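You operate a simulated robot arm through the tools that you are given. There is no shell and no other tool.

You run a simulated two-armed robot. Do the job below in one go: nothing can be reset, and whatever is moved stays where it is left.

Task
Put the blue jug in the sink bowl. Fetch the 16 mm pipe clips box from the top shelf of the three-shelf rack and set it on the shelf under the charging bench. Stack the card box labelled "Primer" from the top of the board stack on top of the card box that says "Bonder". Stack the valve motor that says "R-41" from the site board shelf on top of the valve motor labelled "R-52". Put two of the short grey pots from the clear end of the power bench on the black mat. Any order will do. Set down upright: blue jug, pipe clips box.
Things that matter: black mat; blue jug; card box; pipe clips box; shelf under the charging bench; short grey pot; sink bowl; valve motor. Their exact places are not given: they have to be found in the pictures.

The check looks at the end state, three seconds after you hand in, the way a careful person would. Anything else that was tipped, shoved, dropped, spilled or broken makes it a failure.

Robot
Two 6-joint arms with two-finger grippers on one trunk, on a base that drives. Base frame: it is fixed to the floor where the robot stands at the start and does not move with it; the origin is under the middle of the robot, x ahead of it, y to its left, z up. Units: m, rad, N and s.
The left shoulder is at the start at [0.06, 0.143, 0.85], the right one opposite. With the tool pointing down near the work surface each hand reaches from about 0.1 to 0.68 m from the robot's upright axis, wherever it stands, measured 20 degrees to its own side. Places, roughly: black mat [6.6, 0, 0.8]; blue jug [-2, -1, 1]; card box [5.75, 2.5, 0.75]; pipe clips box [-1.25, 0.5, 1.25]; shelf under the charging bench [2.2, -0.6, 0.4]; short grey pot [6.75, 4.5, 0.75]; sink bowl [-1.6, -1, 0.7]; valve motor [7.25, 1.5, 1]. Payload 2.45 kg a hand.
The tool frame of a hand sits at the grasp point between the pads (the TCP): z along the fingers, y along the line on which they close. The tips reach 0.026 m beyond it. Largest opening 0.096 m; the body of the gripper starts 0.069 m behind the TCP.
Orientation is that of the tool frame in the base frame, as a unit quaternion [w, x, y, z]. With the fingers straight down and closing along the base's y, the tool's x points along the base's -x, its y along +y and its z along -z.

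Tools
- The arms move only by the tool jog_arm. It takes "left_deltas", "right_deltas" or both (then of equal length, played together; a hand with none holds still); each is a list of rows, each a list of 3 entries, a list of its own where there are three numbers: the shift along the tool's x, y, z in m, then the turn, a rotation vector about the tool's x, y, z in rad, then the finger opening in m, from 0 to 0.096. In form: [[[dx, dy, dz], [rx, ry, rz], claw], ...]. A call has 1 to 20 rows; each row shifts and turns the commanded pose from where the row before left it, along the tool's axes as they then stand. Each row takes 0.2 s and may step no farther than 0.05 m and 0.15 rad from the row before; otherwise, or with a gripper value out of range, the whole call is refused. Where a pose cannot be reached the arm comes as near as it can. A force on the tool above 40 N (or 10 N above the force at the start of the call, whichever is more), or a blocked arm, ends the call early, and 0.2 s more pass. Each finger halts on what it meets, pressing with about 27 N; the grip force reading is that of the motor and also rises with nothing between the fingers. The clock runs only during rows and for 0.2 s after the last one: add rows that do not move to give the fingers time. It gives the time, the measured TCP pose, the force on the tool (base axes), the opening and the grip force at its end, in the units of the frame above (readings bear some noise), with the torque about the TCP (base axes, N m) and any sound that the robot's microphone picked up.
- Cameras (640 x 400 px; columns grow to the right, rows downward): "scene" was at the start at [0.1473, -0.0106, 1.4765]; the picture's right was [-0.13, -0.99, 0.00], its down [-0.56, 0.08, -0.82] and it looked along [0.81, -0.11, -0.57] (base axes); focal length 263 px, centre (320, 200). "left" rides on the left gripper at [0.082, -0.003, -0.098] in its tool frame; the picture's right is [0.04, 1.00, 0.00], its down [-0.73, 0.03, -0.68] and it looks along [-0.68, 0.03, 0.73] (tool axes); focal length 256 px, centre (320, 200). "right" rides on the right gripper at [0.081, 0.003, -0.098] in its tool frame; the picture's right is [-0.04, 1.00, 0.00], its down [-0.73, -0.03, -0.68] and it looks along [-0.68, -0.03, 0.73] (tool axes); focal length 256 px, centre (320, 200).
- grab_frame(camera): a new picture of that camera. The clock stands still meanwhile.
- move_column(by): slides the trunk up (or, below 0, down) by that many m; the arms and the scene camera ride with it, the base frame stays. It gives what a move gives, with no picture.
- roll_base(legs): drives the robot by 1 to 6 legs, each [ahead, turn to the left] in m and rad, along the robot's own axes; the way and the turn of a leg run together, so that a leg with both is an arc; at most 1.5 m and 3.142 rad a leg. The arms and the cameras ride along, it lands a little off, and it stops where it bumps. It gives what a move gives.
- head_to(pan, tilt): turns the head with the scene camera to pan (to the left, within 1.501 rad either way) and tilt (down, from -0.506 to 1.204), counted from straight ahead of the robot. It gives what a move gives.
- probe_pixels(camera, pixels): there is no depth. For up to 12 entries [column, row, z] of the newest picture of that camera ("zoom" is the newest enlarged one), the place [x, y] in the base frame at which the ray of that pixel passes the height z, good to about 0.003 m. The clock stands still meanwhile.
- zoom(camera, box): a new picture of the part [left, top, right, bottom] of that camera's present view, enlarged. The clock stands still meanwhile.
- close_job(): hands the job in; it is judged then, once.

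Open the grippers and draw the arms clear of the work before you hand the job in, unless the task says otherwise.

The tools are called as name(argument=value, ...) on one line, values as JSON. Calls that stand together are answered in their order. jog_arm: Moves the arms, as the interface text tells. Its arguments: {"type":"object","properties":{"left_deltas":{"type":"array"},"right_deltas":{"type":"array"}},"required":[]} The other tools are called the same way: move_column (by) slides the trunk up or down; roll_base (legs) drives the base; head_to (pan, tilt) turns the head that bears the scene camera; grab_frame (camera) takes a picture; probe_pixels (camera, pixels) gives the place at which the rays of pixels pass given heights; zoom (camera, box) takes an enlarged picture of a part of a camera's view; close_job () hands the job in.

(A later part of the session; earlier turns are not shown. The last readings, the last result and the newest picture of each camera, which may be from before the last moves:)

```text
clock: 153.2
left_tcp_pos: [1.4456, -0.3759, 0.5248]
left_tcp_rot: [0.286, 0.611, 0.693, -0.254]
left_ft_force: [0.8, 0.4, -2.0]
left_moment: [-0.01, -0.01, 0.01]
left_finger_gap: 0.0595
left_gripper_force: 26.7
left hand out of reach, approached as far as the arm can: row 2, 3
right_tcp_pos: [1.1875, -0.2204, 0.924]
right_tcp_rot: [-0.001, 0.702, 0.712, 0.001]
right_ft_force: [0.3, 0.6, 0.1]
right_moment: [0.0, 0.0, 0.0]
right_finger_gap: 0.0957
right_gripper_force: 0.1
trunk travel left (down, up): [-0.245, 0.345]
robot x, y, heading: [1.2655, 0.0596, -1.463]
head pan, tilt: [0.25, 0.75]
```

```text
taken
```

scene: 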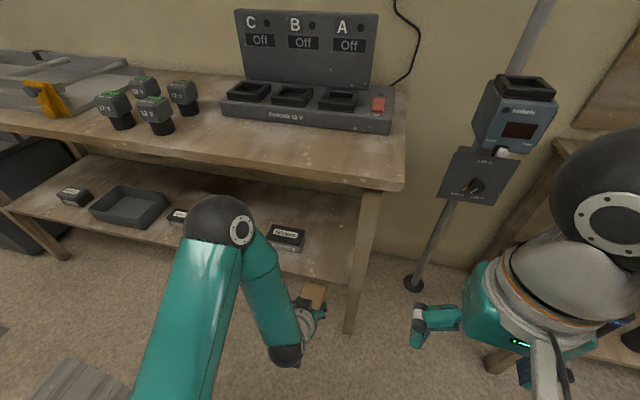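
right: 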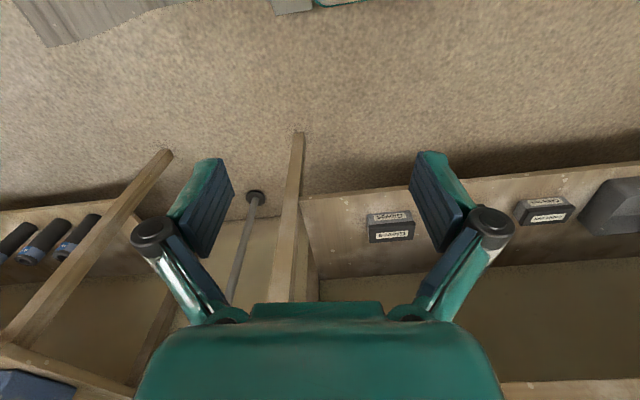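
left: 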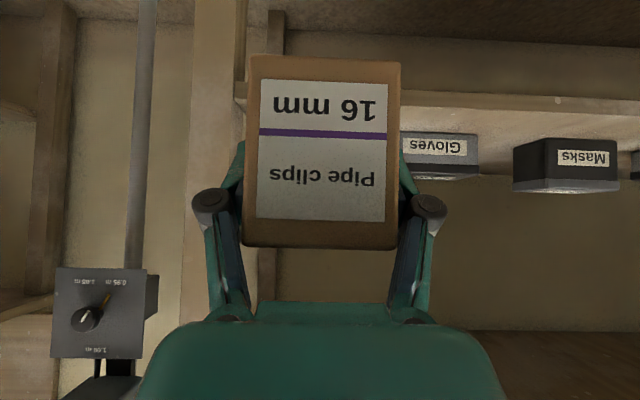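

The elbow is now forward-high but still about 12 cm short of the bench edge. I move the box forward over the shelf in small steps toward (1.477,-0.589,0.50).

jog_arm(left_deltas=[[[-0.0268, 0.001, 0.034], [0, 0, 0], 0.04], [[-0.0268, 0.001, 0.034], [0, 0, 0], 0.04], [[-0.0268, 0.001, 0.034], [0, 0, 0], 0.04], [[0, 0, 0], [0, 0, 0], 0.04]])

grab_frame(camera="scene")

grab_frame(camera="left")

```text
clock: 154.2
left_tcp_pos: [1.4652, -0.5063, 0.511]
left_tcp_rot: [0.286, 0.611, 0.693, -0.253]
left_ft_force: [-0.6, 0.5, -1.9]
left_moment: [0.0, 0.02, -0.03]
left_finger_gap: 0.0593
left_gripper_force: 26.9
right_tcp_pos: [1.1884, -0.2219, 0.9243]
right_tcp_rot: [-0.001, 0.702, 0.712, 0.0]
right_ft_force: [-0.4, 0.7, -0.4]
right_moment: [0.04, -0.01, -0.01]
right_finger_gap: 0.096
right_gripper_force: 0.0
trunk travel left (down, up): [-0.245, 0.345]
robot x, y, heading: [1.2673, 0.059, -1.461]
head pan, tilt: [0.25, 0.75]
```

```text
taken
```

scene: 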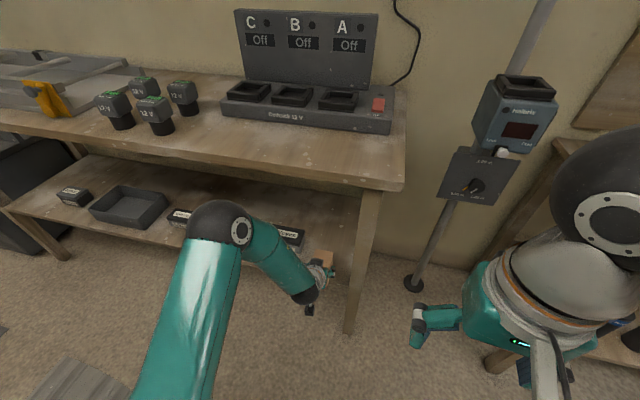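

```text
taken
```

left: 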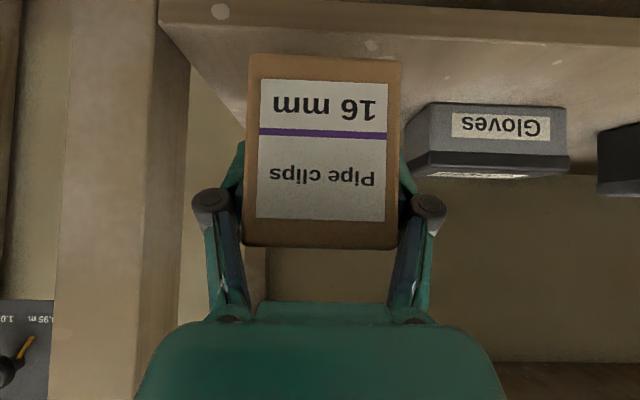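

The box sits between the leg (inner edge u≈1.31) and the Gloves box (right edge u≈1.47). I move 7 cm further in with a 7 mm shift away from Gloves, then check.

jog_arm(left_deltas=[[[-0.0261, -0.0035, 0.0262], [0, 0, 0], 0.04], [[-0.0261, -0.0035, 0.0262], [0, 0, 0], 0.04], [[0, 0, 0], [0, 0, 0], 0.04]])

grab_frame(camera="left")

grab_frame(camera="scene")

```text
clock: 155.0
left_tcp_pos: [1.4671, -0.5793, 0.5097]
left_tcp_rot: [0.287, 0.611, 0.693, -0.254]
left_ft_force: [-0.5, 0.6, -2.2]
left_moment: [0.02, 0.01, 0.02]
left_finger_gap: 0.0596
left_gripper_force: 26.7
right_tcp_pos: [1.1863, -0.2196, 0.9236]
right_tcp_rot: [-0.001, 0.702, 0.712, 0.0]
right_ft_force: [-0.2, -0.2, 0.2]
right_moment: [0.01, 0.0, 0.02]
right_finger_gap: 0.0963
right_gripper_force: 0.1
trunk travel left (down, up): [-0.245, 0.345]
robot x, y, heading: [1.2643, 0.0638, -1.461]
head pan, tilt: [0.25, 0.75]
```

```text
taken
```

left: 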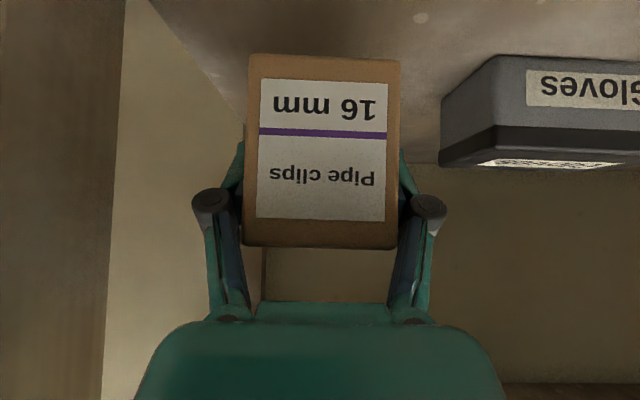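

```text
taken
```

scene: 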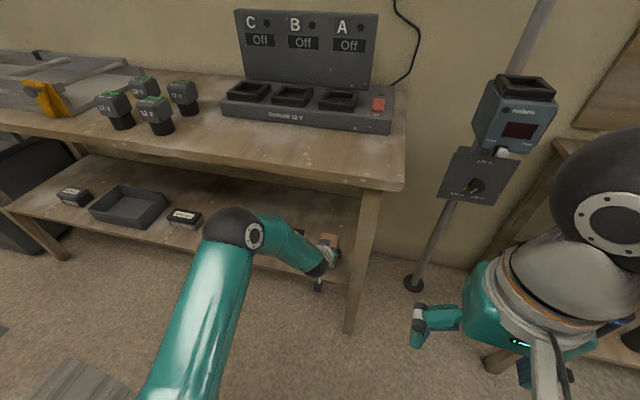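

Clear of both neighbours. I lower in 5 mm steps until the box touches the shelf.

jog_arm(left_deltas=[[[0.0035, 0, 0.0035], [0, 0, 0], 0.04], [[0.0035, 0, 0.0035], [0, 0, 0], 0.04], [[0.0035, 0, 0.0035], [0, 0, 0], 0.04], [[0.0035, 0, 0.0035], [0, 0, 0], 0.04], [[0, 0, 0], [0, 0, 0], 0.04]])

grab_frame(camera="left")

```text
clock: 156.2
left_tcp_pos: [1.4651, -0.579, 0.489]
left_tcp_rot: [0.287, 0.611, 0.693, -0.253]
left_ft_force: [0.0, -0.6, -1.2]
left_moment: [0.0, 0.02, 0.0]
left_finger_gap: 0.0594
left_gripper_force: 26.9
right_tcp_pos: [1.1867, -0.2214, 0.9242]
right_tcp_rot: [0.0, 0.702, 0.712, 0.001]
right_ft_force: [-0.4, 0.7, 0.5]
right_moment: [-0.02, -0.01, -0.01]
right_finger_gap: 0.0961
right_gripper_force: 0.0
trunk travel left (down, up): [-0.245, 0.345]
robot x, y, heading: [1.2623, 0.0616, -1.457]
head pan, tilt: [0.25, 0.75]
```

```text
taken
```

left: 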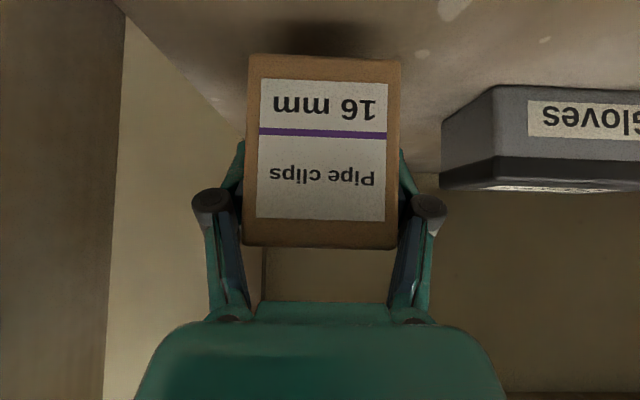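

The box's shadow on the shelf (around (320,35)) shows a remaining gap of a few centimetres. I keep lowering in small steps.

jog_arm(left_deltas=[[[0.0035, 0, 0.0035], [0, 0, 0], 0.04], [[0.0035, 0, 0.0035], [0, 0, 0], 0.04], [[0.0035, 0, 0.0035], [0, 0, 0], 0.04], [[0, 0, 0], [0, 0, 0], 0.04]])

grab_frame(camera="left")

```text
clock: 157.2
left_tcp_pos: [1.4675, -0.578, 0.474]
left_tcp_rot: [0.286, 0.611, 0.693, -0.254]
left_ft_force: [-1.0, -0.1, -0.9]
left_moment: [0.02, -0.07, -0.01]
left_finger_gap: 0.0594
left_gripper_force: 26.8
right_tcp_pos: [1.1868, -0.2212, 0.9238]
right_tcp_rot: [0.0, 0.703, 0.712, 0.001]
right_ft_force: [-0.4, -1.0, 0.8]
right_moment: [0.0, 0.0, -0.01]
right_finger_gap: 0.0959
right_gripper_force: 0.0
trunk travel left (down, up): [-0.245, 0.345]
robot x, y, heading: [1.2703, 0.0616, -1.46]
head pan, tilt: [0.25, 0.75]
```

```text
taken
```

left: 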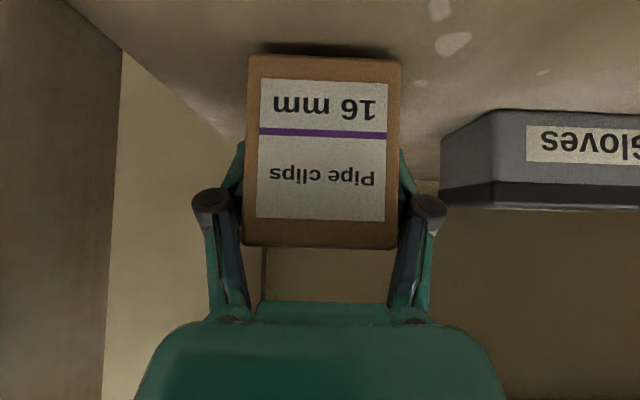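

Shadow is now right at the box's lower edge (row ~50): less than a centimetre left. I continue in 3 mm steps.

jog_arm(left_deltas=[[[0.0021, 0, 0.0021], [0, 0, 0], 0.04], [[0.0021, 0, 0.0021], [0, 0, 0], 0.04], [[0.0021, 0, 0.0021], [0, 0, 0], 0.04], [[0, 0, 0], [0, 0, 0], 0.04]])

grab_frame(camera="left")

```text
clock: 158.2
left_tcp_pos: [1.4671, -0.5784, 0.4688]
left_tcp_rot: [0.289, 0.61, 0.692, -0.255]
left_ft_force: [-1.9, 1.9, 12.5]
left_moment: [0.43, 0.22, 0.04]
left_finger_gap: 0.0595
left_gripper_force: 26.9
right_tcp_pos: [1.1871, -0.2193, 0.9249]
right_tcp_rot: [0.0, 0.702, 0.713, 0.0]
right_ft_force: [-0.1, 0.0, 0.5]
right_moment: [0.0, 0.05, 0.0]
right_finger_gap: 0.096
right_gripper_force: 0.0
trunk travel left (down, up): [-0.245, 0.345]
robot x, y, heading: [1.2681, 0.0627, -1.46]
head pan, tilt: [0.25, 0.75]
```

```text
taken
```

left: 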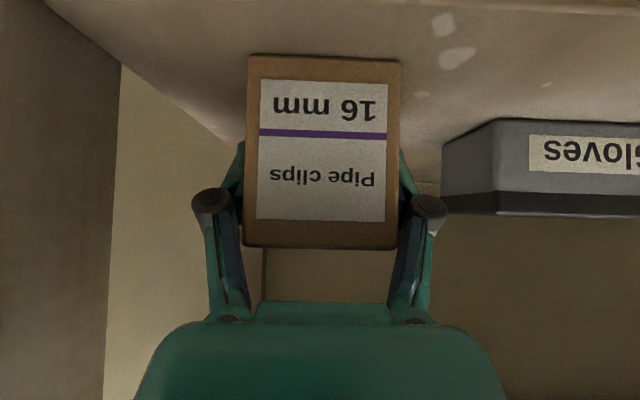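

The box rests on the shelf (12.5 N contact at TCP z≈0.469). I ease up 2 mm, open the fingers fully and let it settle.

jog_arm(left_deltas=[[[-0.0014, 0, -0.0014], [0, 0, 0], 0.04], [[0, 0, 0], [0, 0, 0], 0.062], [[0, 0, 0], [0, 0, 0], 0.075], [[0, 0, 0], [0, 0, 0], 0.09], [[0, 0, 0], [0, 0, 0], 0.096], [[0, 0, 0], [0, 0, 0], 0.096]])

grab_frame(camera="left")

```text
clock: 159.6
left_tcp_pos: [1.4665, -0.5783, 0.4672]
left_tcp_rot: [0.286, 0.611, 0.693, -0.254]
left_ft_force: [0.3, -0.3, -1.0]
left_moment: [0.01, -0.05, -0.02]
left_finger_gap: 0.0961
left_gripper_force: 0.0
right_tcp_pos: [1.1877, -0.2217, 0.9233]
right_tcp_rot: [0.0, 0.702, 0.712, 0.0]
right_ft_force: [0.2, -0.5, -0.2]
right_moment: [0.01, -0.01, 0.0]
right_finger_gap: 0.0957
right_gripper_force: 0.1
trunk travel left (down, up): [-0.245, 0.345]
robot x, y, heading: [1.267, 0.0623, -1.459]
head pan, tilt: [0.25, 0.75]
```

```text
taken
```

left: 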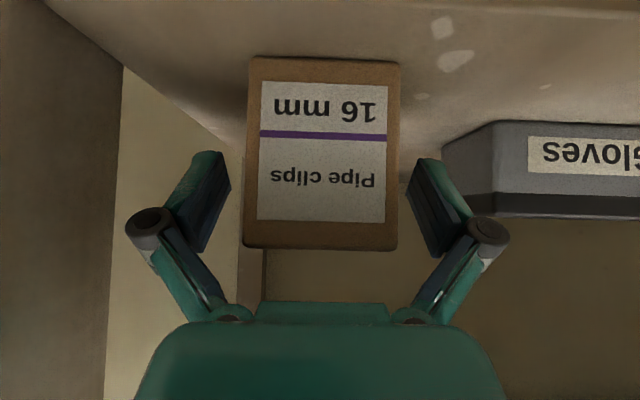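

The box stands upright, both fingers clear of it. I withdraw along the finger axis, then straight back.

jog_arm(left_deltas=[[[0, 0, -0.025], [0, 0, 0], 0.096], [[0, 0, -0.03], [0, 0, 0], 0.096], [[0, 0, -0.03], [0, 0, 0], 0.096], [[0.02, 0, -0.03], [0, 0, 0], 0.096], [[0.028, 0, -0.028], [0, 0, 0], 0.096], [[0.028, 0, -0.028], [0, 0, 0], 0.096]])

grab_frame(camera="left")

grab_frame(camera="scene")

```text
clock: 161.0
left_tcp_pos: [1.4449, -0.4029, 0.5368]
left_tcp_rot: [0.287, 0.611, 0.693, -0.254]
left_ft_force: [0.1, 1.5, 0.0]
left_moment: [0.0, -0.02, 0.01]
left_finger_gap: 0.0958
left_gripper_force: 0.1
right_tcp_pos: [1.1877, -0.221, 0.9247]
right_tcp_rot: [-0.001, 0.703, 0.712, 0.0]
right_ft_force: [-0.2, -0.3, 0.1]
right_moment: [0.01, -0.02, -0.01]
right_finger_gap: 0.096
right_gripper_force: 0.1
trunk travel left (down, up): [-0.245, 0.345]
robot x, y, heading: [1.2696, 0.0623, -1.461]
head pan, tilt: [0.25, 0.75]
```

```text
taken
```

left: 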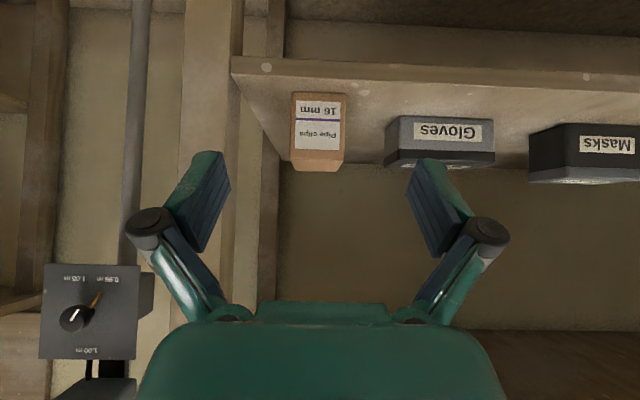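

```text
taken
```

scene: 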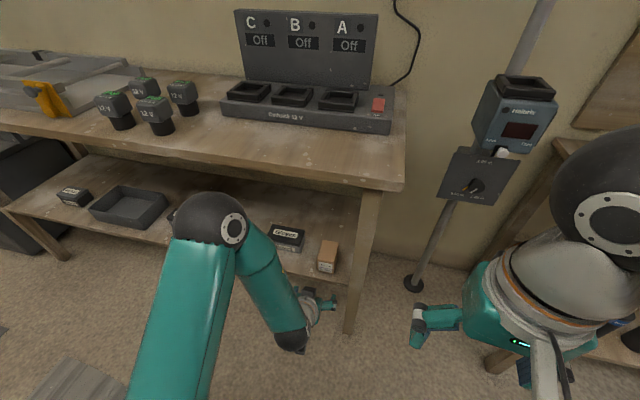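

Task 2 is done: the 16 mm box stands on the shelf next to Gloves. I back the base away from the bench and bring the left hand up to a carry pose.

roll_base(legs=[[-0.25, 0]])

jog_arm(left_deltas=[[[-0.0319, 0, -0.0317], [0, 0, 0], 0.096], [[-0.0319, 0, -0.0317], [0, 0, 0], 0.096], [[-0.0319, 0, -0.0317], [0, 0, 0], 0.096], [[-0.0319, 0, -0.0317], [0, 0, 0], 0.096], [[-0.0319, 0, -0.0317], [0, 0, 0], 0.096], [[-0.0319, 0, -0.0317], [0, 0, 0], 0.096], [[-0.0319, 0, -0.0317], [0, 0, 0], 0.096], [[-0.0319, 0, -0.0317], [0, 0, 0], 0.096], [[0, 0, 0], [0, 0.131, 0], 0.096], [[0, 0, 0], [0, 0.131, 0], 0.096], [[0, 0, 0], [0, 0.131, 0], 0.096], [[0, 0, 0], [0, 0.131, 0], 0.096], [[0, 0, 0], [0, 0.131, 0], 0.096], [[0, 0, 0], [0, 0.131, 0], 0.096]])

move_column(by=0.25)

head_to(pan=0.0, tilt=0.4)

grab_frame(camera="scene")

```text
clock: 162.8
left_tcp_pos: [1.4187, -0.1591, 0.5372]
left_tcp_rot: [0.286, 0.611, 0.693, -0.253]
left_ft_force: [-0.8, -0.6, 0.5]
left_moment: [0.04, -0.01, 0.0]
left_finger_gap: 0.096
left_gripper_force: 0.0
right_tcp_pos: [1.1598, 0.0228, 0.9239]
right_tcp_rot: [0.0, 0.702, 0.713, 0.001]
right_ft_force: [-0.3, -0.2, -0.2]
right_moment: [-0.04, -0.01, -0.02]
right_finger_gap: 0.0961
right_gripper_force: 0.1
trunk travel left (down, up): [-0.245, 0.345]
robot x, y, heading: [1.2383, 0.3052, -1.46]
head pan, tilt: [0.25, 0.75]
```

```text
clock: 165.8
left_tcp_pos: [1.4196, -0.1609, 0.8955]
left_tcp_rot: [-0.002, 0.662, 0.75, 0.0]
left_ft_force: [-0.8, 1.0, 0.2]
left_moment: [-0.02, 0.04, -0.02]
left_finger_gap: 0.096
left_gripper_force: 0.0
right_tcp_pos: [1.1596, 0.0233, 0.9241]
right_tcp_rot: [0.0, 0.701, 0.713, 0.001]
right_ft_force: [-0.3, 0.7, 0.6]
right_moment: [-0.05, 0.02, -0.01]
right_finger_gap: 0.0959
right_gripper_force: 0.1
trunk travel left (down, up): [-0.245, 0.345]
robot x, y, heading: [1.2386, 0.305, -1.453]
head pan, tilt: [0.25, 0.75]
```

```text
clock: 168.4
left_tcp_pos: [1.4186, -0.1607, 1.1474]
left_tcp_rot: [0.0, 0.661, 0.75, -0.001]
left_ft_force: [-0.2, -0.6, 0.5]
left_moment: [0.01, 0.05, 0.01]
left_finger_gap: 0.096
left_gripper_force: 0.1
right_tcp_pos: [1.1597, 0.0216, 1.1736]
right_tcp_rot: [0.0, 0.701, 0.713, 0.0]
right_ft_force: [-0.4, -1.1, -0.3]
right_moment: [0.02, 0.0, -0.04]
right_finger_gap: 0.0962
right_gripper_force: 0.0
trunk travel left (down, up): [-0.495, 0.095]
robot x, y, heading: [1.2391, 0.3059, -1.46]
head pan, tilt: [0.25, 0.75]
```

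```text
clock: 169.2
left_tcp_pos: [1.4194, -0.1595, 1.1479]
left_tcp_rot: [-0.001, 0.662, 0.75, 0.0]
left_ft_force: [0.1, -0.6, 0.5]
left_moment: [-0.03, -0.02, 0.02]
left_finger_gap: 0.0959
left_gripper_force: 0.0
right_tcp_pos: [1.1604, 0.0219, 1.1745]
right_tcp_rot: [-0.001, 0.701, 0.713, 0.0]
right_ft_force: [-0.7, -0.4, 0.6]
right_moment: [0.02, 0.04, 0.02]
right_finger_gap: 0.0962
right_gripper_force: 0.1
trunk travel left (down, up): [-0.495, 0.095]
robot x, y, heading: [1.237, 0.3032, -1.458]
head pan, tilt: [0.0, 0.4]
```

```text
taken
```

scene: 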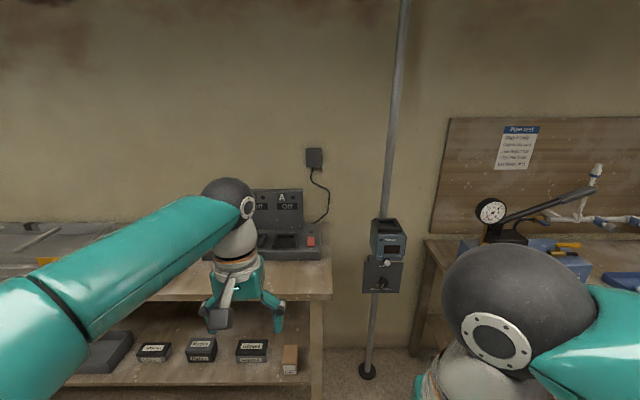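

The box is seen upright at (290,358) on the shelf. I retract the left hand, turn to face down the room and look ahead.

jog_arm(left_deltas=[[[0.045, 0, 0], [0, 0, 0], 0.096], [[0.045, 0, 0], [0, 0, 0], 0.096], [[0.045, 0, 0], [0, 0, 0], 0.096], [[0.045, 0, 0], [0, 0, 0], 0.096]])

roll_base(legs=[[0, 1.54]])

head_to(pan=0.0, tilt=0.25)

grab_frame(camera="scene")

```text
clock: 170.2
left_tcp_pos: [1.394, 0.0193, 1.1477]
left_tcp_rot: [0.0, 0.661, 0.75, 0.0]
left_ft_force: [0.2, 0.0, -0.4]
left_moment: [-0.02, -0.03, 0.03]
left_finger_gap: 0.0963
left_gripper_force: 0.0
right_tcp_pos: [1.1609, 0.0232, 1.1744]
right_tcp_rot: [0.0, 0.701, 0.713, 0.0]
right_ft_force: [-0.3, 0.2, -0.2]
right_moment: [-0.02, 0.0, 0.03]
right_finger_gap: 0.0963
right_gripper_force: 0.0
trunk travel left (down, up): [-0.495, 0.095]
robot x, y, heading: [1.2385, 0.3076, -1.459]
head pan, tilt: [0.0, 0.4]
```

```text
clock: 174.8
left_tcp_pos: [1.5333, 0.4517, 1.1475]
left_tcp_rot: [0.0, -0.048, 0.999, -0.002]
left_ft_force: [0.0, -0.4, 0.2]
left_moment: [0.01, 0.01, -0.03]
left_finger_gap: 0.0961
left_gripper_force: 0.0
right_tcp_pos: [1.5209, 0.2174, 1.1743]
right_tcp_rot: [-0.001, 0.006, 1.0, 0.0]
right_ft_force: [-0.4, -0.2, 0.3]
right_moment: [-0.03, -0.01, -0.01]
right_finger_gap: 0.096
right_gripper_force: 0.0
trunk travel left (down, up): [-0.495, 0.095]
robot x, y, heading: [1.2445, 0.2669, 0.078]
head pan, tilt: [0.0, 0.4]
```

```text
clock: 175.5
left_tcp_pos: [1.5323, 0.4506, 1.1488]
left_tcp_rot: [0.001, -0.048, 0.999, 0.0]
left_ft_force: [0.6, -1.4, 0.8]
left_moment: [0.0, 0.0, 0.01]
left_finger_gap: 0.0962
left_gripper_force: 0.1
right_tcp_pos: [1.5211, 0.2157, 1.1753]
right_tcp_rot: [0.001, 0.007, 1.0, -0.001]
right_ft_force: [-0.1, -0.5, -0.2]
right_moment: [0.07, 0.03, 0.01]
right_finger_gap: 0.0961
right_gripper_force: 0.0
trunk travel left (down, up): [-0.495, 0.095]
robot x, y, heading: [1.2477, 0.2677, 0.081]
head pan, tilt: [0.0, 0.25]
```

```text
taken
```

scene: 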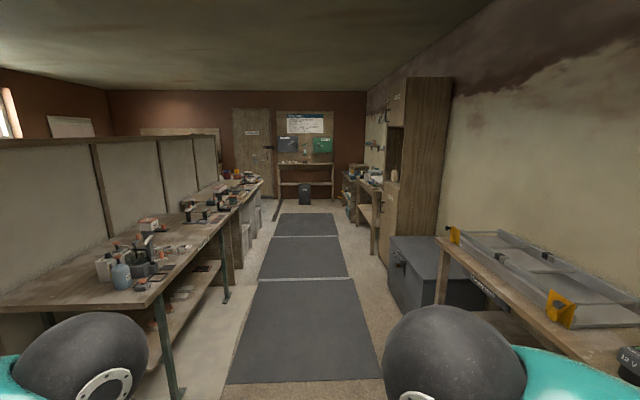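

The corridor ahead: left bench with partition, right the chest and cupboard; the end wall carries the site board with a shelf (305,165). I probe lane edges before driving.

probe_pixels(camera="scene", pixels=[[178, 398, 0.0], [226, 302, 0.0], [155, 308, 0.8], [250, 190, 0.8], [240, 268, 0.0], [388, 295, 0.0], [438, 245, 0.85], [376, 253, 0.0], [355, 222, 0.0], [278, 212, 0.0], [305, 204, 0.0], [383, 262, 0.0]])

```text
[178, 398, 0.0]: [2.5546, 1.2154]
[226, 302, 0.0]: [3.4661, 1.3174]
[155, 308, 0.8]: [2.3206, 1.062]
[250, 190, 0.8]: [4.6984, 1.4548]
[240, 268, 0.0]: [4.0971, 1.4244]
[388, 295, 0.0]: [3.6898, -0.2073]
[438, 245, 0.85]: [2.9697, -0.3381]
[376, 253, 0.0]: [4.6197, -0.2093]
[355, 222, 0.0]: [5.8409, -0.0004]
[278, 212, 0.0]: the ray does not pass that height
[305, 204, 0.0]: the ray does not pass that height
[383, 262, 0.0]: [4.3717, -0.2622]
```

The lane is about n=-0.63…0.79 wide with me near the middle. I straighten to the lane direction and drive 3 m.

roll_base(legs=[[0, 0.02], [1.5, 0], [1.5, 0]])

grab_frame(camera="scene")

head_to(pan=0.9, tilt=0.25)

grab_frame(camera="scene")

head_to(pan=-0.6, tilt=0.35)

grab_frame(camera="scene")

```text
clock: 190.5
left_tcp_pos: [4.5013, 0.6789, 1.1464]
left_tcp_rot: [0.0, -0.038, 0.999, -0.001]
left_ft_force: [0.2, 0.1, 0.7]
left_moment: [-0.02, 0.0, 0.01]
left_finger_gap: 0.096
left_gripper_force: 0.0
right_tcp_pos: [4.4855, 0.4441, 1.175]
right_tcp_rot: [-0.001, 0.017, 1.0, 0.0]
right_ft_force: [0.3, -0.1, 0.3]
right_moment: [0.01, -0.01, 0.02]
right_finger_gap: 0.0961
right_gripper_force: 0.0
trunk travel left (down, up): [-0.495, 0.095]
robot x, y, heading: [4.2098, 0.5027, 0.062]
head pan, tilt: [0.0, 0.25]
```

```text
taken
```

scene: 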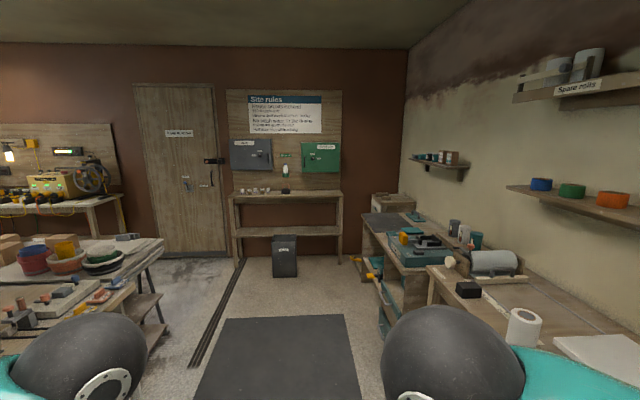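

```text
clock: 191.7
left_tcp_pos: [4.4997, 0.6774, 1.1494]
left_tcp_rot: [0.0, -0.039, 0.999, 0.0]
left_ft_force: [-0.1, -0.3, -0.5]
left_moment: [0.01, 0.0, 0.0]
left_finger_gap: 0.0959
left_gripper_force: 0.0
right_tcp_pos: [4.4847, 0.4435, 1.1762]
right_tcp_rot: [-0.001, 0.017, 1.0, 0.0]
right_ft_force: [1.5, 0.3, 0.9]
right_moment: [0.02, -0.07, -0.01]
right_finger_gap: 0.096
right_gripper_force: 0.0
trunk travel left (down, up): [-0.495, 0.095]
robot x, y, heading: [4.2089, 0.4972, 0.06]
head pan, tilt: [0.901, 0.25]
```

```text
taken
```

scene: 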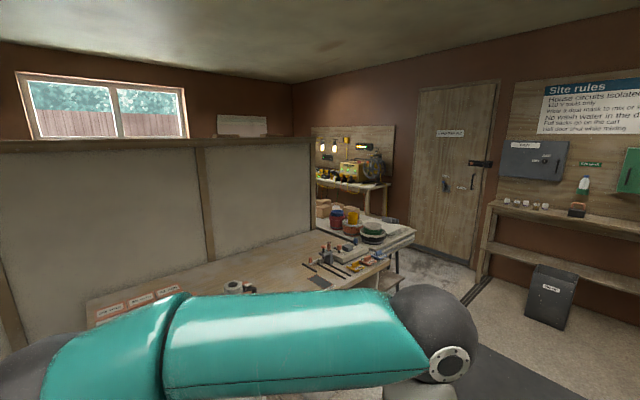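

```text
clock: 193.3
left_tcp_pos: [4.5015, 0.6777, 1.1492]
left_tcp_rot: [0.0, -0.039, 0.999, 0.0]
left_ft_force: [1.2, -0.4, 0.7]
left_moment: [0.02, 0.01, -0.03]
left_finger_gap: 0.0962
left_gripper_force: 0.1
right_tcp_pos: [4.4857, 0.4436, 1.1757]
right_tcp_rot: [0.0, 0.017, 1.0, -0.001]
right_ft_force: [-0.2, 0.6, -0.7]
right_moment: [0.01, -0.01, 0.02]
right_finger_gap: 0.0962
right_gripper_force: 0.1
trunk travel left (down, up): [-0.495, 0.095]
robot x, y, heading: [4.2073, 0.4985, 0.057]
head pan, tilt: [-0.6, 0.351]
```

```text
taken
```

scene: 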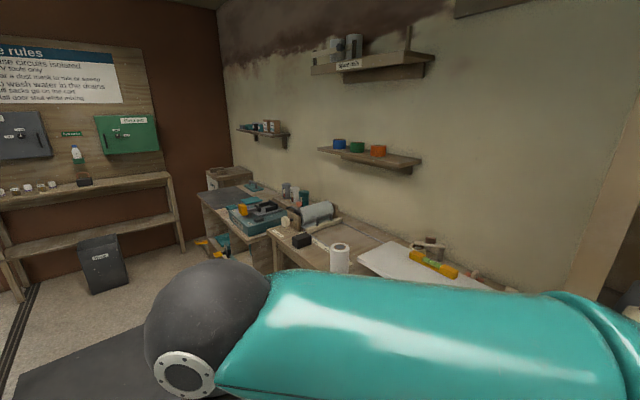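

The site board shelf at the end wall holds small grey units at (240–290,190) in the straight view; a dark mat lies on the far right bench near (385,225). I look straight and zoom on these.

head_to(pan=0.0, tilt=0.25)

zoom(camera="scene", box=[220, 130, 360, 220])

zoom(camera="scene", box=[340, 180, 480, 300])

zoom(camera="scene", box=[0, 120, 170, 260])

```text
clock: 194.3
left_tcp_pos: [4.501, 0.6777, 1.1488]
left_tcp_rot: [0.0, -0.039, 0.999, -0.001]
left_ft_force: [0.0, 0.5, 0.8]
left_moment: [0.01, 0.01, 0.0]
left_finger_gap: 0.096
left_gripper_force: 0.1
right_tcp_pos: [4.4838, 0.444, 1.1761]
right_tcp_rot: [0.0, 0.017, 1.0, 0.001]
right_ft_force: [-0.4, -0.3, 0.1]
right_moment: [0.02, 0.03, -0.01]
right_finger_gap: 0.0958
right_gripper_force: 0.1
trunk travel left (down, up): [-0.495, 0.095]
robot x, y, heading: [4.2128, 0.4987, 0.058]
head pan, tilt: [0.0, 0.25]
```

```text
4.44 times, centred on (290, 175) of scene
```

zoom: 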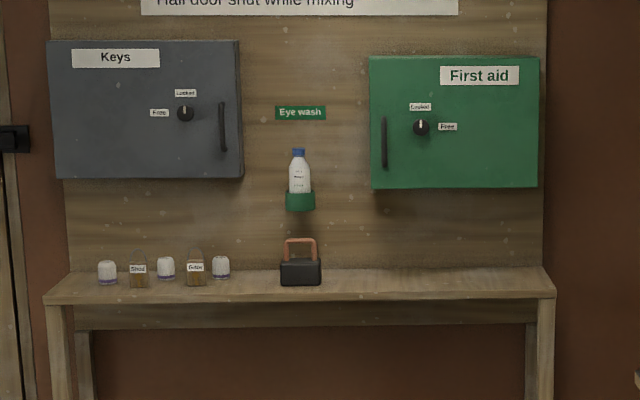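

```text
3.33 times, centred on (410, 240) of scene
```

zoom: 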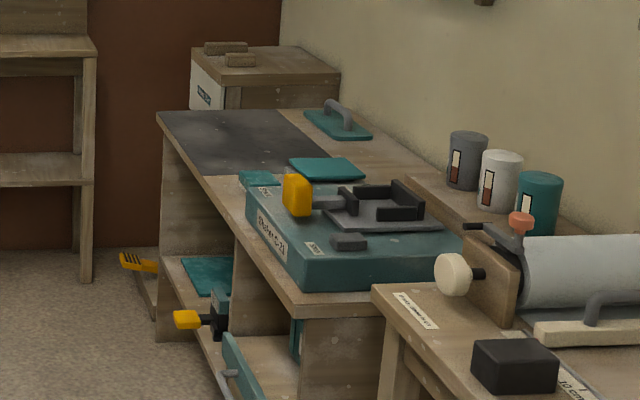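

```text
2.86 times, centred on (85, 190) of scene
```

zoom: 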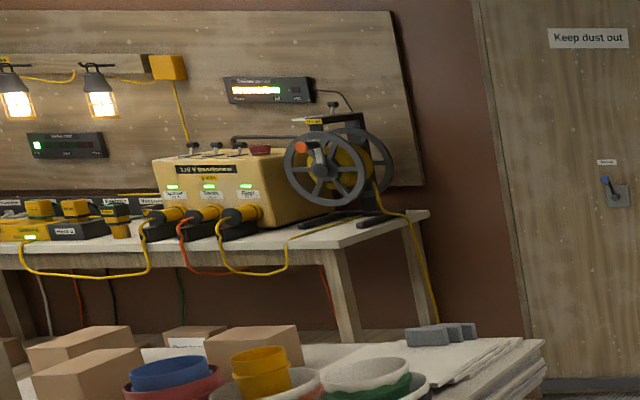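

Three white valve motors stand on the site shelf (left part) with two key blocks between; the dark mat is at the far end of the right bench; the board stack with card boxes is at the left. I probe positions, then drive closer to the site shelf.

grab_frame(camera="scene")

probe_pixels(camera="scene", pixels=[[243, 191, 1.0], [256, 190, 1.0], [268, 190, 1.0], [232, 196, 1.0], [344, 195, 1.0], [297, 275, 0.0], [275, 277, 0.0], [165, 238, 0.75], [160, 320, 0.0], [390, 235, 0.8], [363, 215, 0.8], [240, 265, 0.0]])

```text
taken
```

scene: 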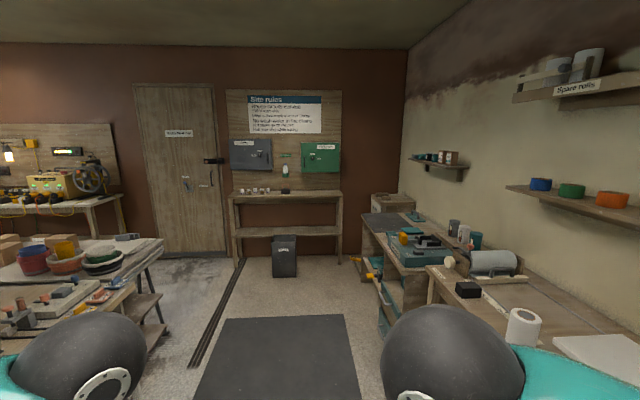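

```text
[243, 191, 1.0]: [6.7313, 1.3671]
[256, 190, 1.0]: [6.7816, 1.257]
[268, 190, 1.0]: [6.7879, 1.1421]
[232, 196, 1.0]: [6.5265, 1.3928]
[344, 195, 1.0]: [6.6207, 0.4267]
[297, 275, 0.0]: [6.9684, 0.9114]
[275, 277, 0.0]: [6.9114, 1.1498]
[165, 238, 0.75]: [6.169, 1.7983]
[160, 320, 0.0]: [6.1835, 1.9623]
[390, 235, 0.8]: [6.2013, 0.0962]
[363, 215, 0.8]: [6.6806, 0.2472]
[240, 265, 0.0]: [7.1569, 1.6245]
```

The motors are at roughly x≈7.2, y≈1.25–1.54 on a narrow table; a bin stands at about (6.94,1.03). I drive to about 1.2 m short of the table and read the labels.

roll_base(legs=[[0, 0.127], [1.0, 0], [0.9, 0]])

head_to(pan=0.15, tilt=0.4)

grab_frame(camera="scene")

```text
clock: 204.6
left_tcp_pos: [6.3375, 1.0894, 1.1485]
left_tcp_rot: [-0.001, -0.115, 0.993, -0.001]
left_ft_force: [-0.4, -0.7, 0.8]
left_moment: [0.0, 0.01, 0.0]
left_finger_gap: 0.0959
left_gripper_force: 0.1
right_tcp_pos: [6.3567, 0.8544, 1.175]
right_tcp_rot: [-0.001, -0.06, 0.998, 0.0]
right_ft_force: [-0.5, 0.4, -0.2]
right_moment: [-0.01, -0.01, -0.01]
right_finger_gap: 0.096
right_gripper_force: 0.0
trunk travel left (down, up): [-0.495, 0.095]
robot x, y, heading: [6.0791, 0.8662, 0.218]
head pan, tilt: [0.0, 0.25]
```

```text
clock: 205.3
left_tcp_pos: [6.3375, 1.0879, 1.1489]
left_tcp_rot: [0.0, -0.115, 0.993, 0.0]
left_ft_force: [0.7, -0.1, -0.3]
left_moment: [-0.04, 0.0, -0.01]
left_finger_gap: 0.0961
left_gripper_force: 0.0
right_tcp_pos: [6.3571, 0.8556, 1.1773]
right_tcp_rot: [-0.001, -0.061, 0.998, 0.0]
right_ft_force: [-0.5, -0.1, 0.0]
right_moment: [-0.01, 0.0, -0.02]
right_finger_gap: 0.0961
right_gripper_force: 0.1
trunk travel left (down, up): [-0.495, 0.095]
robot x, y, heading: [6.0762, 0.8607, 0.214]
head pan, tilt: [0.15, 0.4]
```

```text
taken
```

scene: 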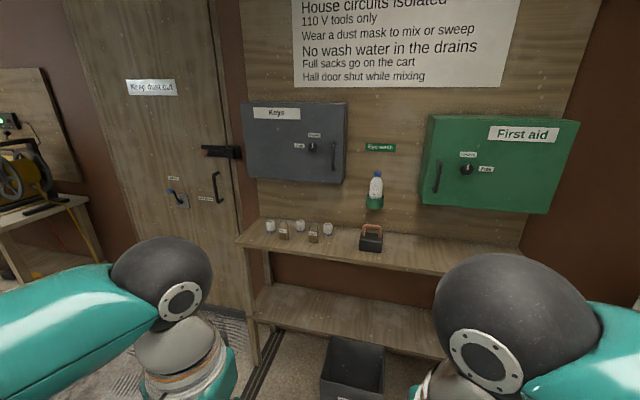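

I zoom on the three motors around (270–330,228) to read labels.

zoom(camera="scene", box=[240, 205, 400, 265])

zoom(camera="scene", box=[255, 212, 345, 250])

```text
4.00 times, centred on (320, 235) of scene
```

zoom: 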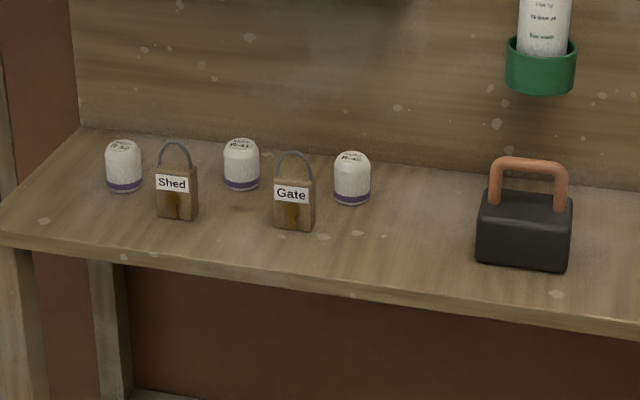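

```text
7.11 times, centred on (300, 231) of scene
```

zoom: 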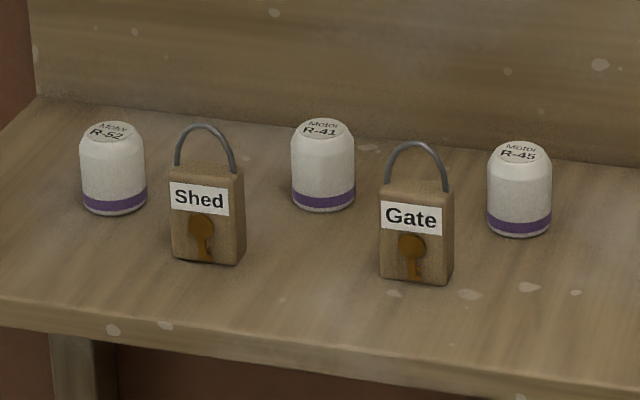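

Labels read: leftmost R-52, middle R-41, right R-45, with two padlocks in front. I probe their bases and the shelf edge at plausible heights.

probe_pixels(camera="zoom", pixels=[[113, 213, 0.93], [323, 210, 0.93], [519, 236, 0.93], [113, 213, 0.97], [323, 210, 0.97], [519, 236, 0.97], [205, 262, 0.93], [415, 283, 0.93], [0, 300, 0.93], [620, 392, 0.93], [36, 95, 0.93], [560, 155, 0.93]])

probe_pixels(camera="scene", pixels=[[240, 178, 1.1], [346, 183, 1.1], [255, 365, 0.0], [330, 398, 0.2], [382, 398, 0.2], [265, 325, 0.0]])

```text
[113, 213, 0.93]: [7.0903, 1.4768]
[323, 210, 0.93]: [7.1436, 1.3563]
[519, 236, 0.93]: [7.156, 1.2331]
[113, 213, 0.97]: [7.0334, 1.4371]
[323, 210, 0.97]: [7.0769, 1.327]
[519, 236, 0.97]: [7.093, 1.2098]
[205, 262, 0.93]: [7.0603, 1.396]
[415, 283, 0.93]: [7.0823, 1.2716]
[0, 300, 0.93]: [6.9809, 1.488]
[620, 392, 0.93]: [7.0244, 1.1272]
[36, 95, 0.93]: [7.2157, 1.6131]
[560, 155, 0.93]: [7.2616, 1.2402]
```

```text
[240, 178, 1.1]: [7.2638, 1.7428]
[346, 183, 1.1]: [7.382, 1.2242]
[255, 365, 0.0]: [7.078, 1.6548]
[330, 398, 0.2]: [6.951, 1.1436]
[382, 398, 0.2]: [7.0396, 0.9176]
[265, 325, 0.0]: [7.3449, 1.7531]
```

R-41 comes out near (7.24,1.41), R-52 near (7.18,1.54) with shelf z≈0.87; a key cabinet hangs above, so I'll use a pitched-forward right hand. First I check the left side for the board stack's clearance.

head_to(pan=0.95, tilt=0.5)

grab_frame(camera="scene")

probe_pixels(camera="scene", pixels=[[320, 200, 0.7]])

```text
clock: 206.4
left_tcp_pos: [6.338, 1.0883, 1.1494]
left_tcp_rot: [0.0, -0.115, 0.993, -0.001]
left_ft_force: [-0.2, 0.5, -0.2]
left_moment: [-0.01, -0.02, 0.0]
left_finger_gap: 0.0959
left_gripper_force: 0.1
right_tcp_pos: [6.3567, 0.8546, 1.1754]
right_tcp_rot: [0.0, -0.06, 0.998, -0.001]
right_ft_force: [-0.5, 0.2, 0.0]
right_moment: [0.04, -0.01, 0.02]
right_finger_gap: 0.0957
right_gripper_force: 0.1
trunk travel left (down, up): [-0.495, 0.095]
robot x, y, heading: [6.0778, 0.8649, 0.216]
head pan, tilt: [0.949, 0.499]
```

```text
taken
```

scene: 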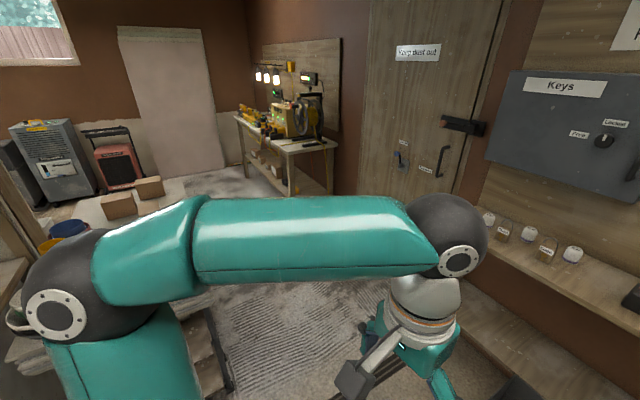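

```text
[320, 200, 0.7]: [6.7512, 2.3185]
```

The left elbow sits high (z≈1.27), above the stack, and the base keeps >0.5 m from its corner. I drive diagonally to about (6.62,1.53) and face the site table.

roll_base(legs=[[0, 0.67], [0.86, 0], [0, -0.77]])

head_to(pan=-0.2, tilt=0.7)

grab_frame(camera="scene")

grab_frame(camera="right")

```text
clock: 215.2
left_tcp_pos: [6.9002, 1.7159, 1.1493]
left_tcp_rot: [0.001, -0.064, 0.998, -0.001]
left_ft_force: [0.1, 0.7, 0.4]
left_moment: [-0.03, 0.03, 0.02]
left_finger_gap: 0.096
left_gripper_force: 0.1
right_tcp_pos: [6.8948, 1.4813, 1.1753]
right_tcp_rot: [0.0, -0.01, 1.0, 0.0]
right_ft_force: [-0.1, -0.5, -0.2]
right_moment: [-0.02, -0.02, -0.03]
right_finger_gap: 0.0961
right_gripper_force: 0.1
trunk travel left (down, up): [-0.495, 0.095]
robot x, y, heading: [6.6159, 1.5351, 0.123]
head pan, tilt: [0.949, 0.499]
```

```text
clock: 216.6
left_tcp_pos: [6.8989, 1.7171, 1.1498]
left_tcp_rot: [0.0, -0.065, 0.998, 0.0]
left_ft_force: [0.7, 0.4, -0.2]
left_moment: [0.01, -0.01, 0.01]
left_finger_gap: 0.0962
left_gripper_force: 0.1
right_tcp_pos: [6.8957, 1.4809, 1.1764]
right_tcp_rot: [0.0, -0.01, 1.0, 0.0]
right_ft_force: [0.1, -0.4, -0.8]
right_moment: [-0.01, 0.01, 0.0]
right_finger_gap: 0.0961
right_gripper_force: 0.0
trunk travel left (down, up): [-0.495, 0.095]
robot x, y, heading: [6.6172, 1.5407, 0.118]
head pan, tilt: [-0.201, 0.7]
```

```text
taken
```

scene: 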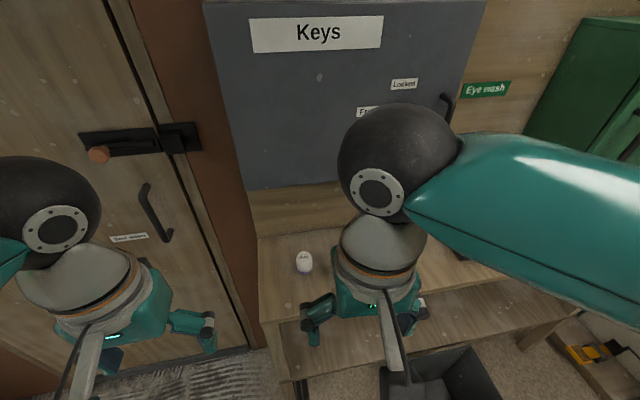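

```text
taken
```

right: 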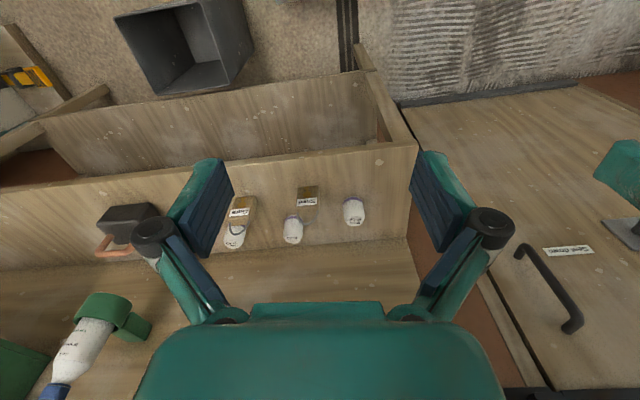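

The right camera shows the motors: R-52 at (354,211), R-41 at (293,230), R-45 at (234,237), padlocks between. I zoom on both views to triangulate.

zoom(camera="scene", box=[260, 225, 360, 295])

zoom(camera="right", box=[210, 160, 390, 270])

```text
5.71 times, centred on (310, 260) of scene
```

zoom: 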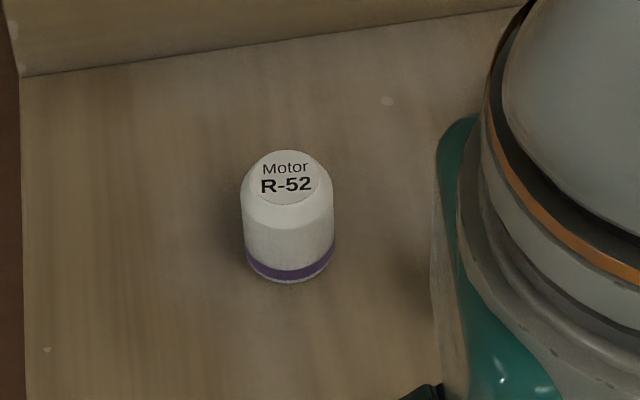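

```text
3.56 times, centred on (300, 215) of right
```

zoom: 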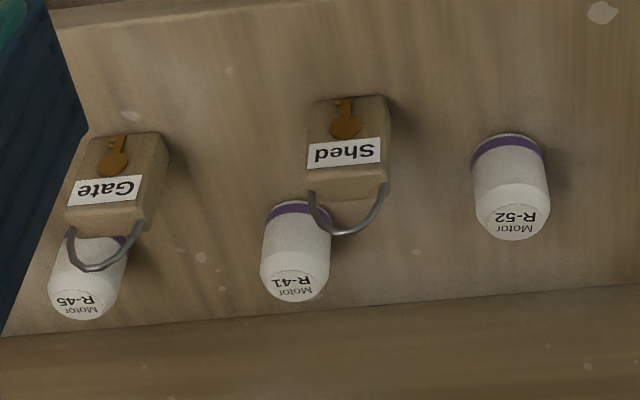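

I probe the R-52 cap centre from both views at several heights, and R-41's cap and base in the right view.

probe_pixels(camera="scene", pixels=[[304.05, 256, 0.9], [304.05, 256, 0.93], [304.05, 256, 0.96], [304.6, 270.2, 0.84], [304.6, 270.2, 0.87], [304.6, 270.2, 0.9]])

probe_pixels(camera="right", pixels=[[354.3, 221.2, 0.9], [354.3, 221.2, 0.93], [354.3, 221.2, 0.96], [352.9, 202.3, 0.84], [352.9, 202.3, 0.87], [352.9, 202.3, 0.9], [292.4, 238.9, 0.9], [292.4, 238.9, 0.93], [292.4, 238.9, 0.96], [293.5, 220, 0.84], [293.5, 220, 0.87], [293.5, 220, 0.9]])

```text
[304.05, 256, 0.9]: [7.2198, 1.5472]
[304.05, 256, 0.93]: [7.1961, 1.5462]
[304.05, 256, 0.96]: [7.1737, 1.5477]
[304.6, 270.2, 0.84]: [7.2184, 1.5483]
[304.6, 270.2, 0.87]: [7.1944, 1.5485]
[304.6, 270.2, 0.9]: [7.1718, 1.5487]
```

```text
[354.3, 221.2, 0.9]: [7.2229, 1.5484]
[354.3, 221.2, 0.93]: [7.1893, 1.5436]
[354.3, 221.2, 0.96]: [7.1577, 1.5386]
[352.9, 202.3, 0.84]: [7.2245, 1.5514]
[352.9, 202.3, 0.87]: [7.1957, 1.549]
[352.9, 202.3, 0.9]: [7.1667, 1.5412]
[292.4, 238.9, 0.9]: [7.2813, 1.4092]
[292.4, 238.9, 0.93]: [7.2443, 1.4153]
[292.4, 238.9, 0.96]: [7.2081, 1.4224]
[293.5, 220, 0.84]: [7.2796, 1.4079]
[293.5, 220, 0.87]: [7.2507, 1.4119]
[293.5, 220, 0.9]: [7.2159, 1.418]
```

Triangulation gives shelf z≈0.848, motor height ≈0.061; R-52 at (7.214,1.548), R-41 at (7.271,1.410). I yaw and pitch the right hand 30° forward, keeping position.

jog_arm(right_deltas=[[[0, 0, 0], [0, 0, -0.1], 0.07], [[0, 0, 0], [0, -0.131, 0], 0.07], [[0, 0, 0], [0, -0.131, 0], 0.07], [[0, 0, 0], [0, -0.131, 0], 0.07], [[0, 0, 0], [0, -0.131, 0], 0.07], [[0, 0, 0], [0, 0, 0], 0.07]])

grab_frame(camera="right")

```text
clock: 217.8
left_tcp_pos: [6.8987, 1.7154, 1.1501]
left_tcp_rot: [-0.001, -0.065, 0.998, -0.001]
left_ft_force: [0.1, -0.1, 0.6]
left_moment: [0.02, 0.0, 0.03]
left_finger_gap: 0.0959
left_gripper_force: 0.0
right_tcp_pos: [6.8974, 1.4816, 1.1827]
right_tcp_rot: [0.245, -0.056, 0.968, 0.02]
right_ft_force: [-1.4, -2.6, 7.3]
right_moment: [-0.07, 0.8, 0.33]
right_finger_gap: 0.07
right_gripper_force: 0.1
trunk travel left (down, up): [-0.495, 0.095]
robot x, y, heading: [6.6144, 1.5417, 0.117]
head pan, tilt: [-0.201, 0.7]
stopped in row 5 (right hand): the force on the tool passed its limit at 77 N (the readings are from after the stop); the commanded pose is now the measured one
```

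```text
taken
```

right: 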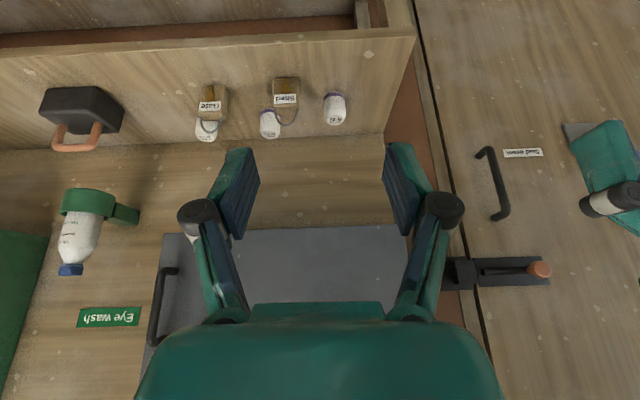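

The pitching made the hand hit something near the robot's own body (77 N). I move the hand forward, away from the torso.

jog_arm(right_deltas=[[[-0.03, 0, 0.016], [0, 0, 0], 0.07], [[-0.03, 0, 0.016], [0, 0, 0], 0.07], [[0, 0, 0], [0, 0, 0], 0.07]])

head_to(pan=-0.3, tilt=1.1)

grab_frame(camera="scene")

```text
clock: 218.6
left_tcp_pos: [6.8988, 1.7159, 1.1492]
left_tcp_rot: [0.0, -0.065, 0.998, -0.001]
left_ft_force: [0.1, -0.5, 0.4]
left_moment: [-0.01, 0.0, 0.02]
left_finger_gap: 0.0959
left_gripper_force: 0.0
right_tcp_pos: [6.9652, 1.4907, 1.1811]
right_tcp_rot: [0.244, -0.057, 0.968, 0.021]
right_ft_force: [-1.2, 0.3, -0.5]
right_moment: [0.01, 0.02, 0.0]
right_finger_gap: 0.07
right_gripper_force: 0.0
trunk travel left (down, up): [-0.495, 0.095]
robot x, y, heading: [6.6184, 1.5356, 0.125]
head pan, tilt: [-0.201, 0.7]
```

```text
clock: 219.5
left_tcp_pos: [6.8998, 1.7163, 1.1514]
left_tcp_rot: [0.0, -0.065, 0.998, 0.0]
left_ft_force: [-0.2, 0.3, 0.0]
left_moment: [-0.03, 0.0, 0.02]
left_finger_gap: 0.0962
left_gripper_force: 0.1
right_tcp_pos: [6.9644, 1.4904, 1.1818]
right_tcp_rot: [0.244, -0.056, 0.968, 0.02]
right_ft_force: [1.1, 0.2, -0.7]
right_moment: [0.01, 0.03, -0.01]
right_finger_gap: 0.0703
right_gripper_force: 0.0
trunk travel left (down, up): [-0.495, 0.095]
robot x, y, heading: [6.6156, 1.5377, 0.121]
head pan, tilt: [-0.3, 1.1]
```

```text
taken
```

scene: 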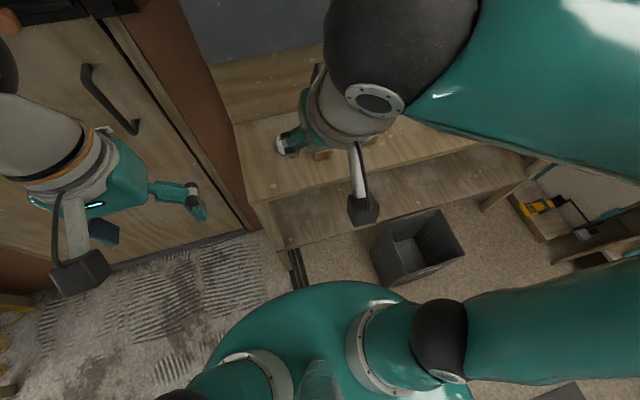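

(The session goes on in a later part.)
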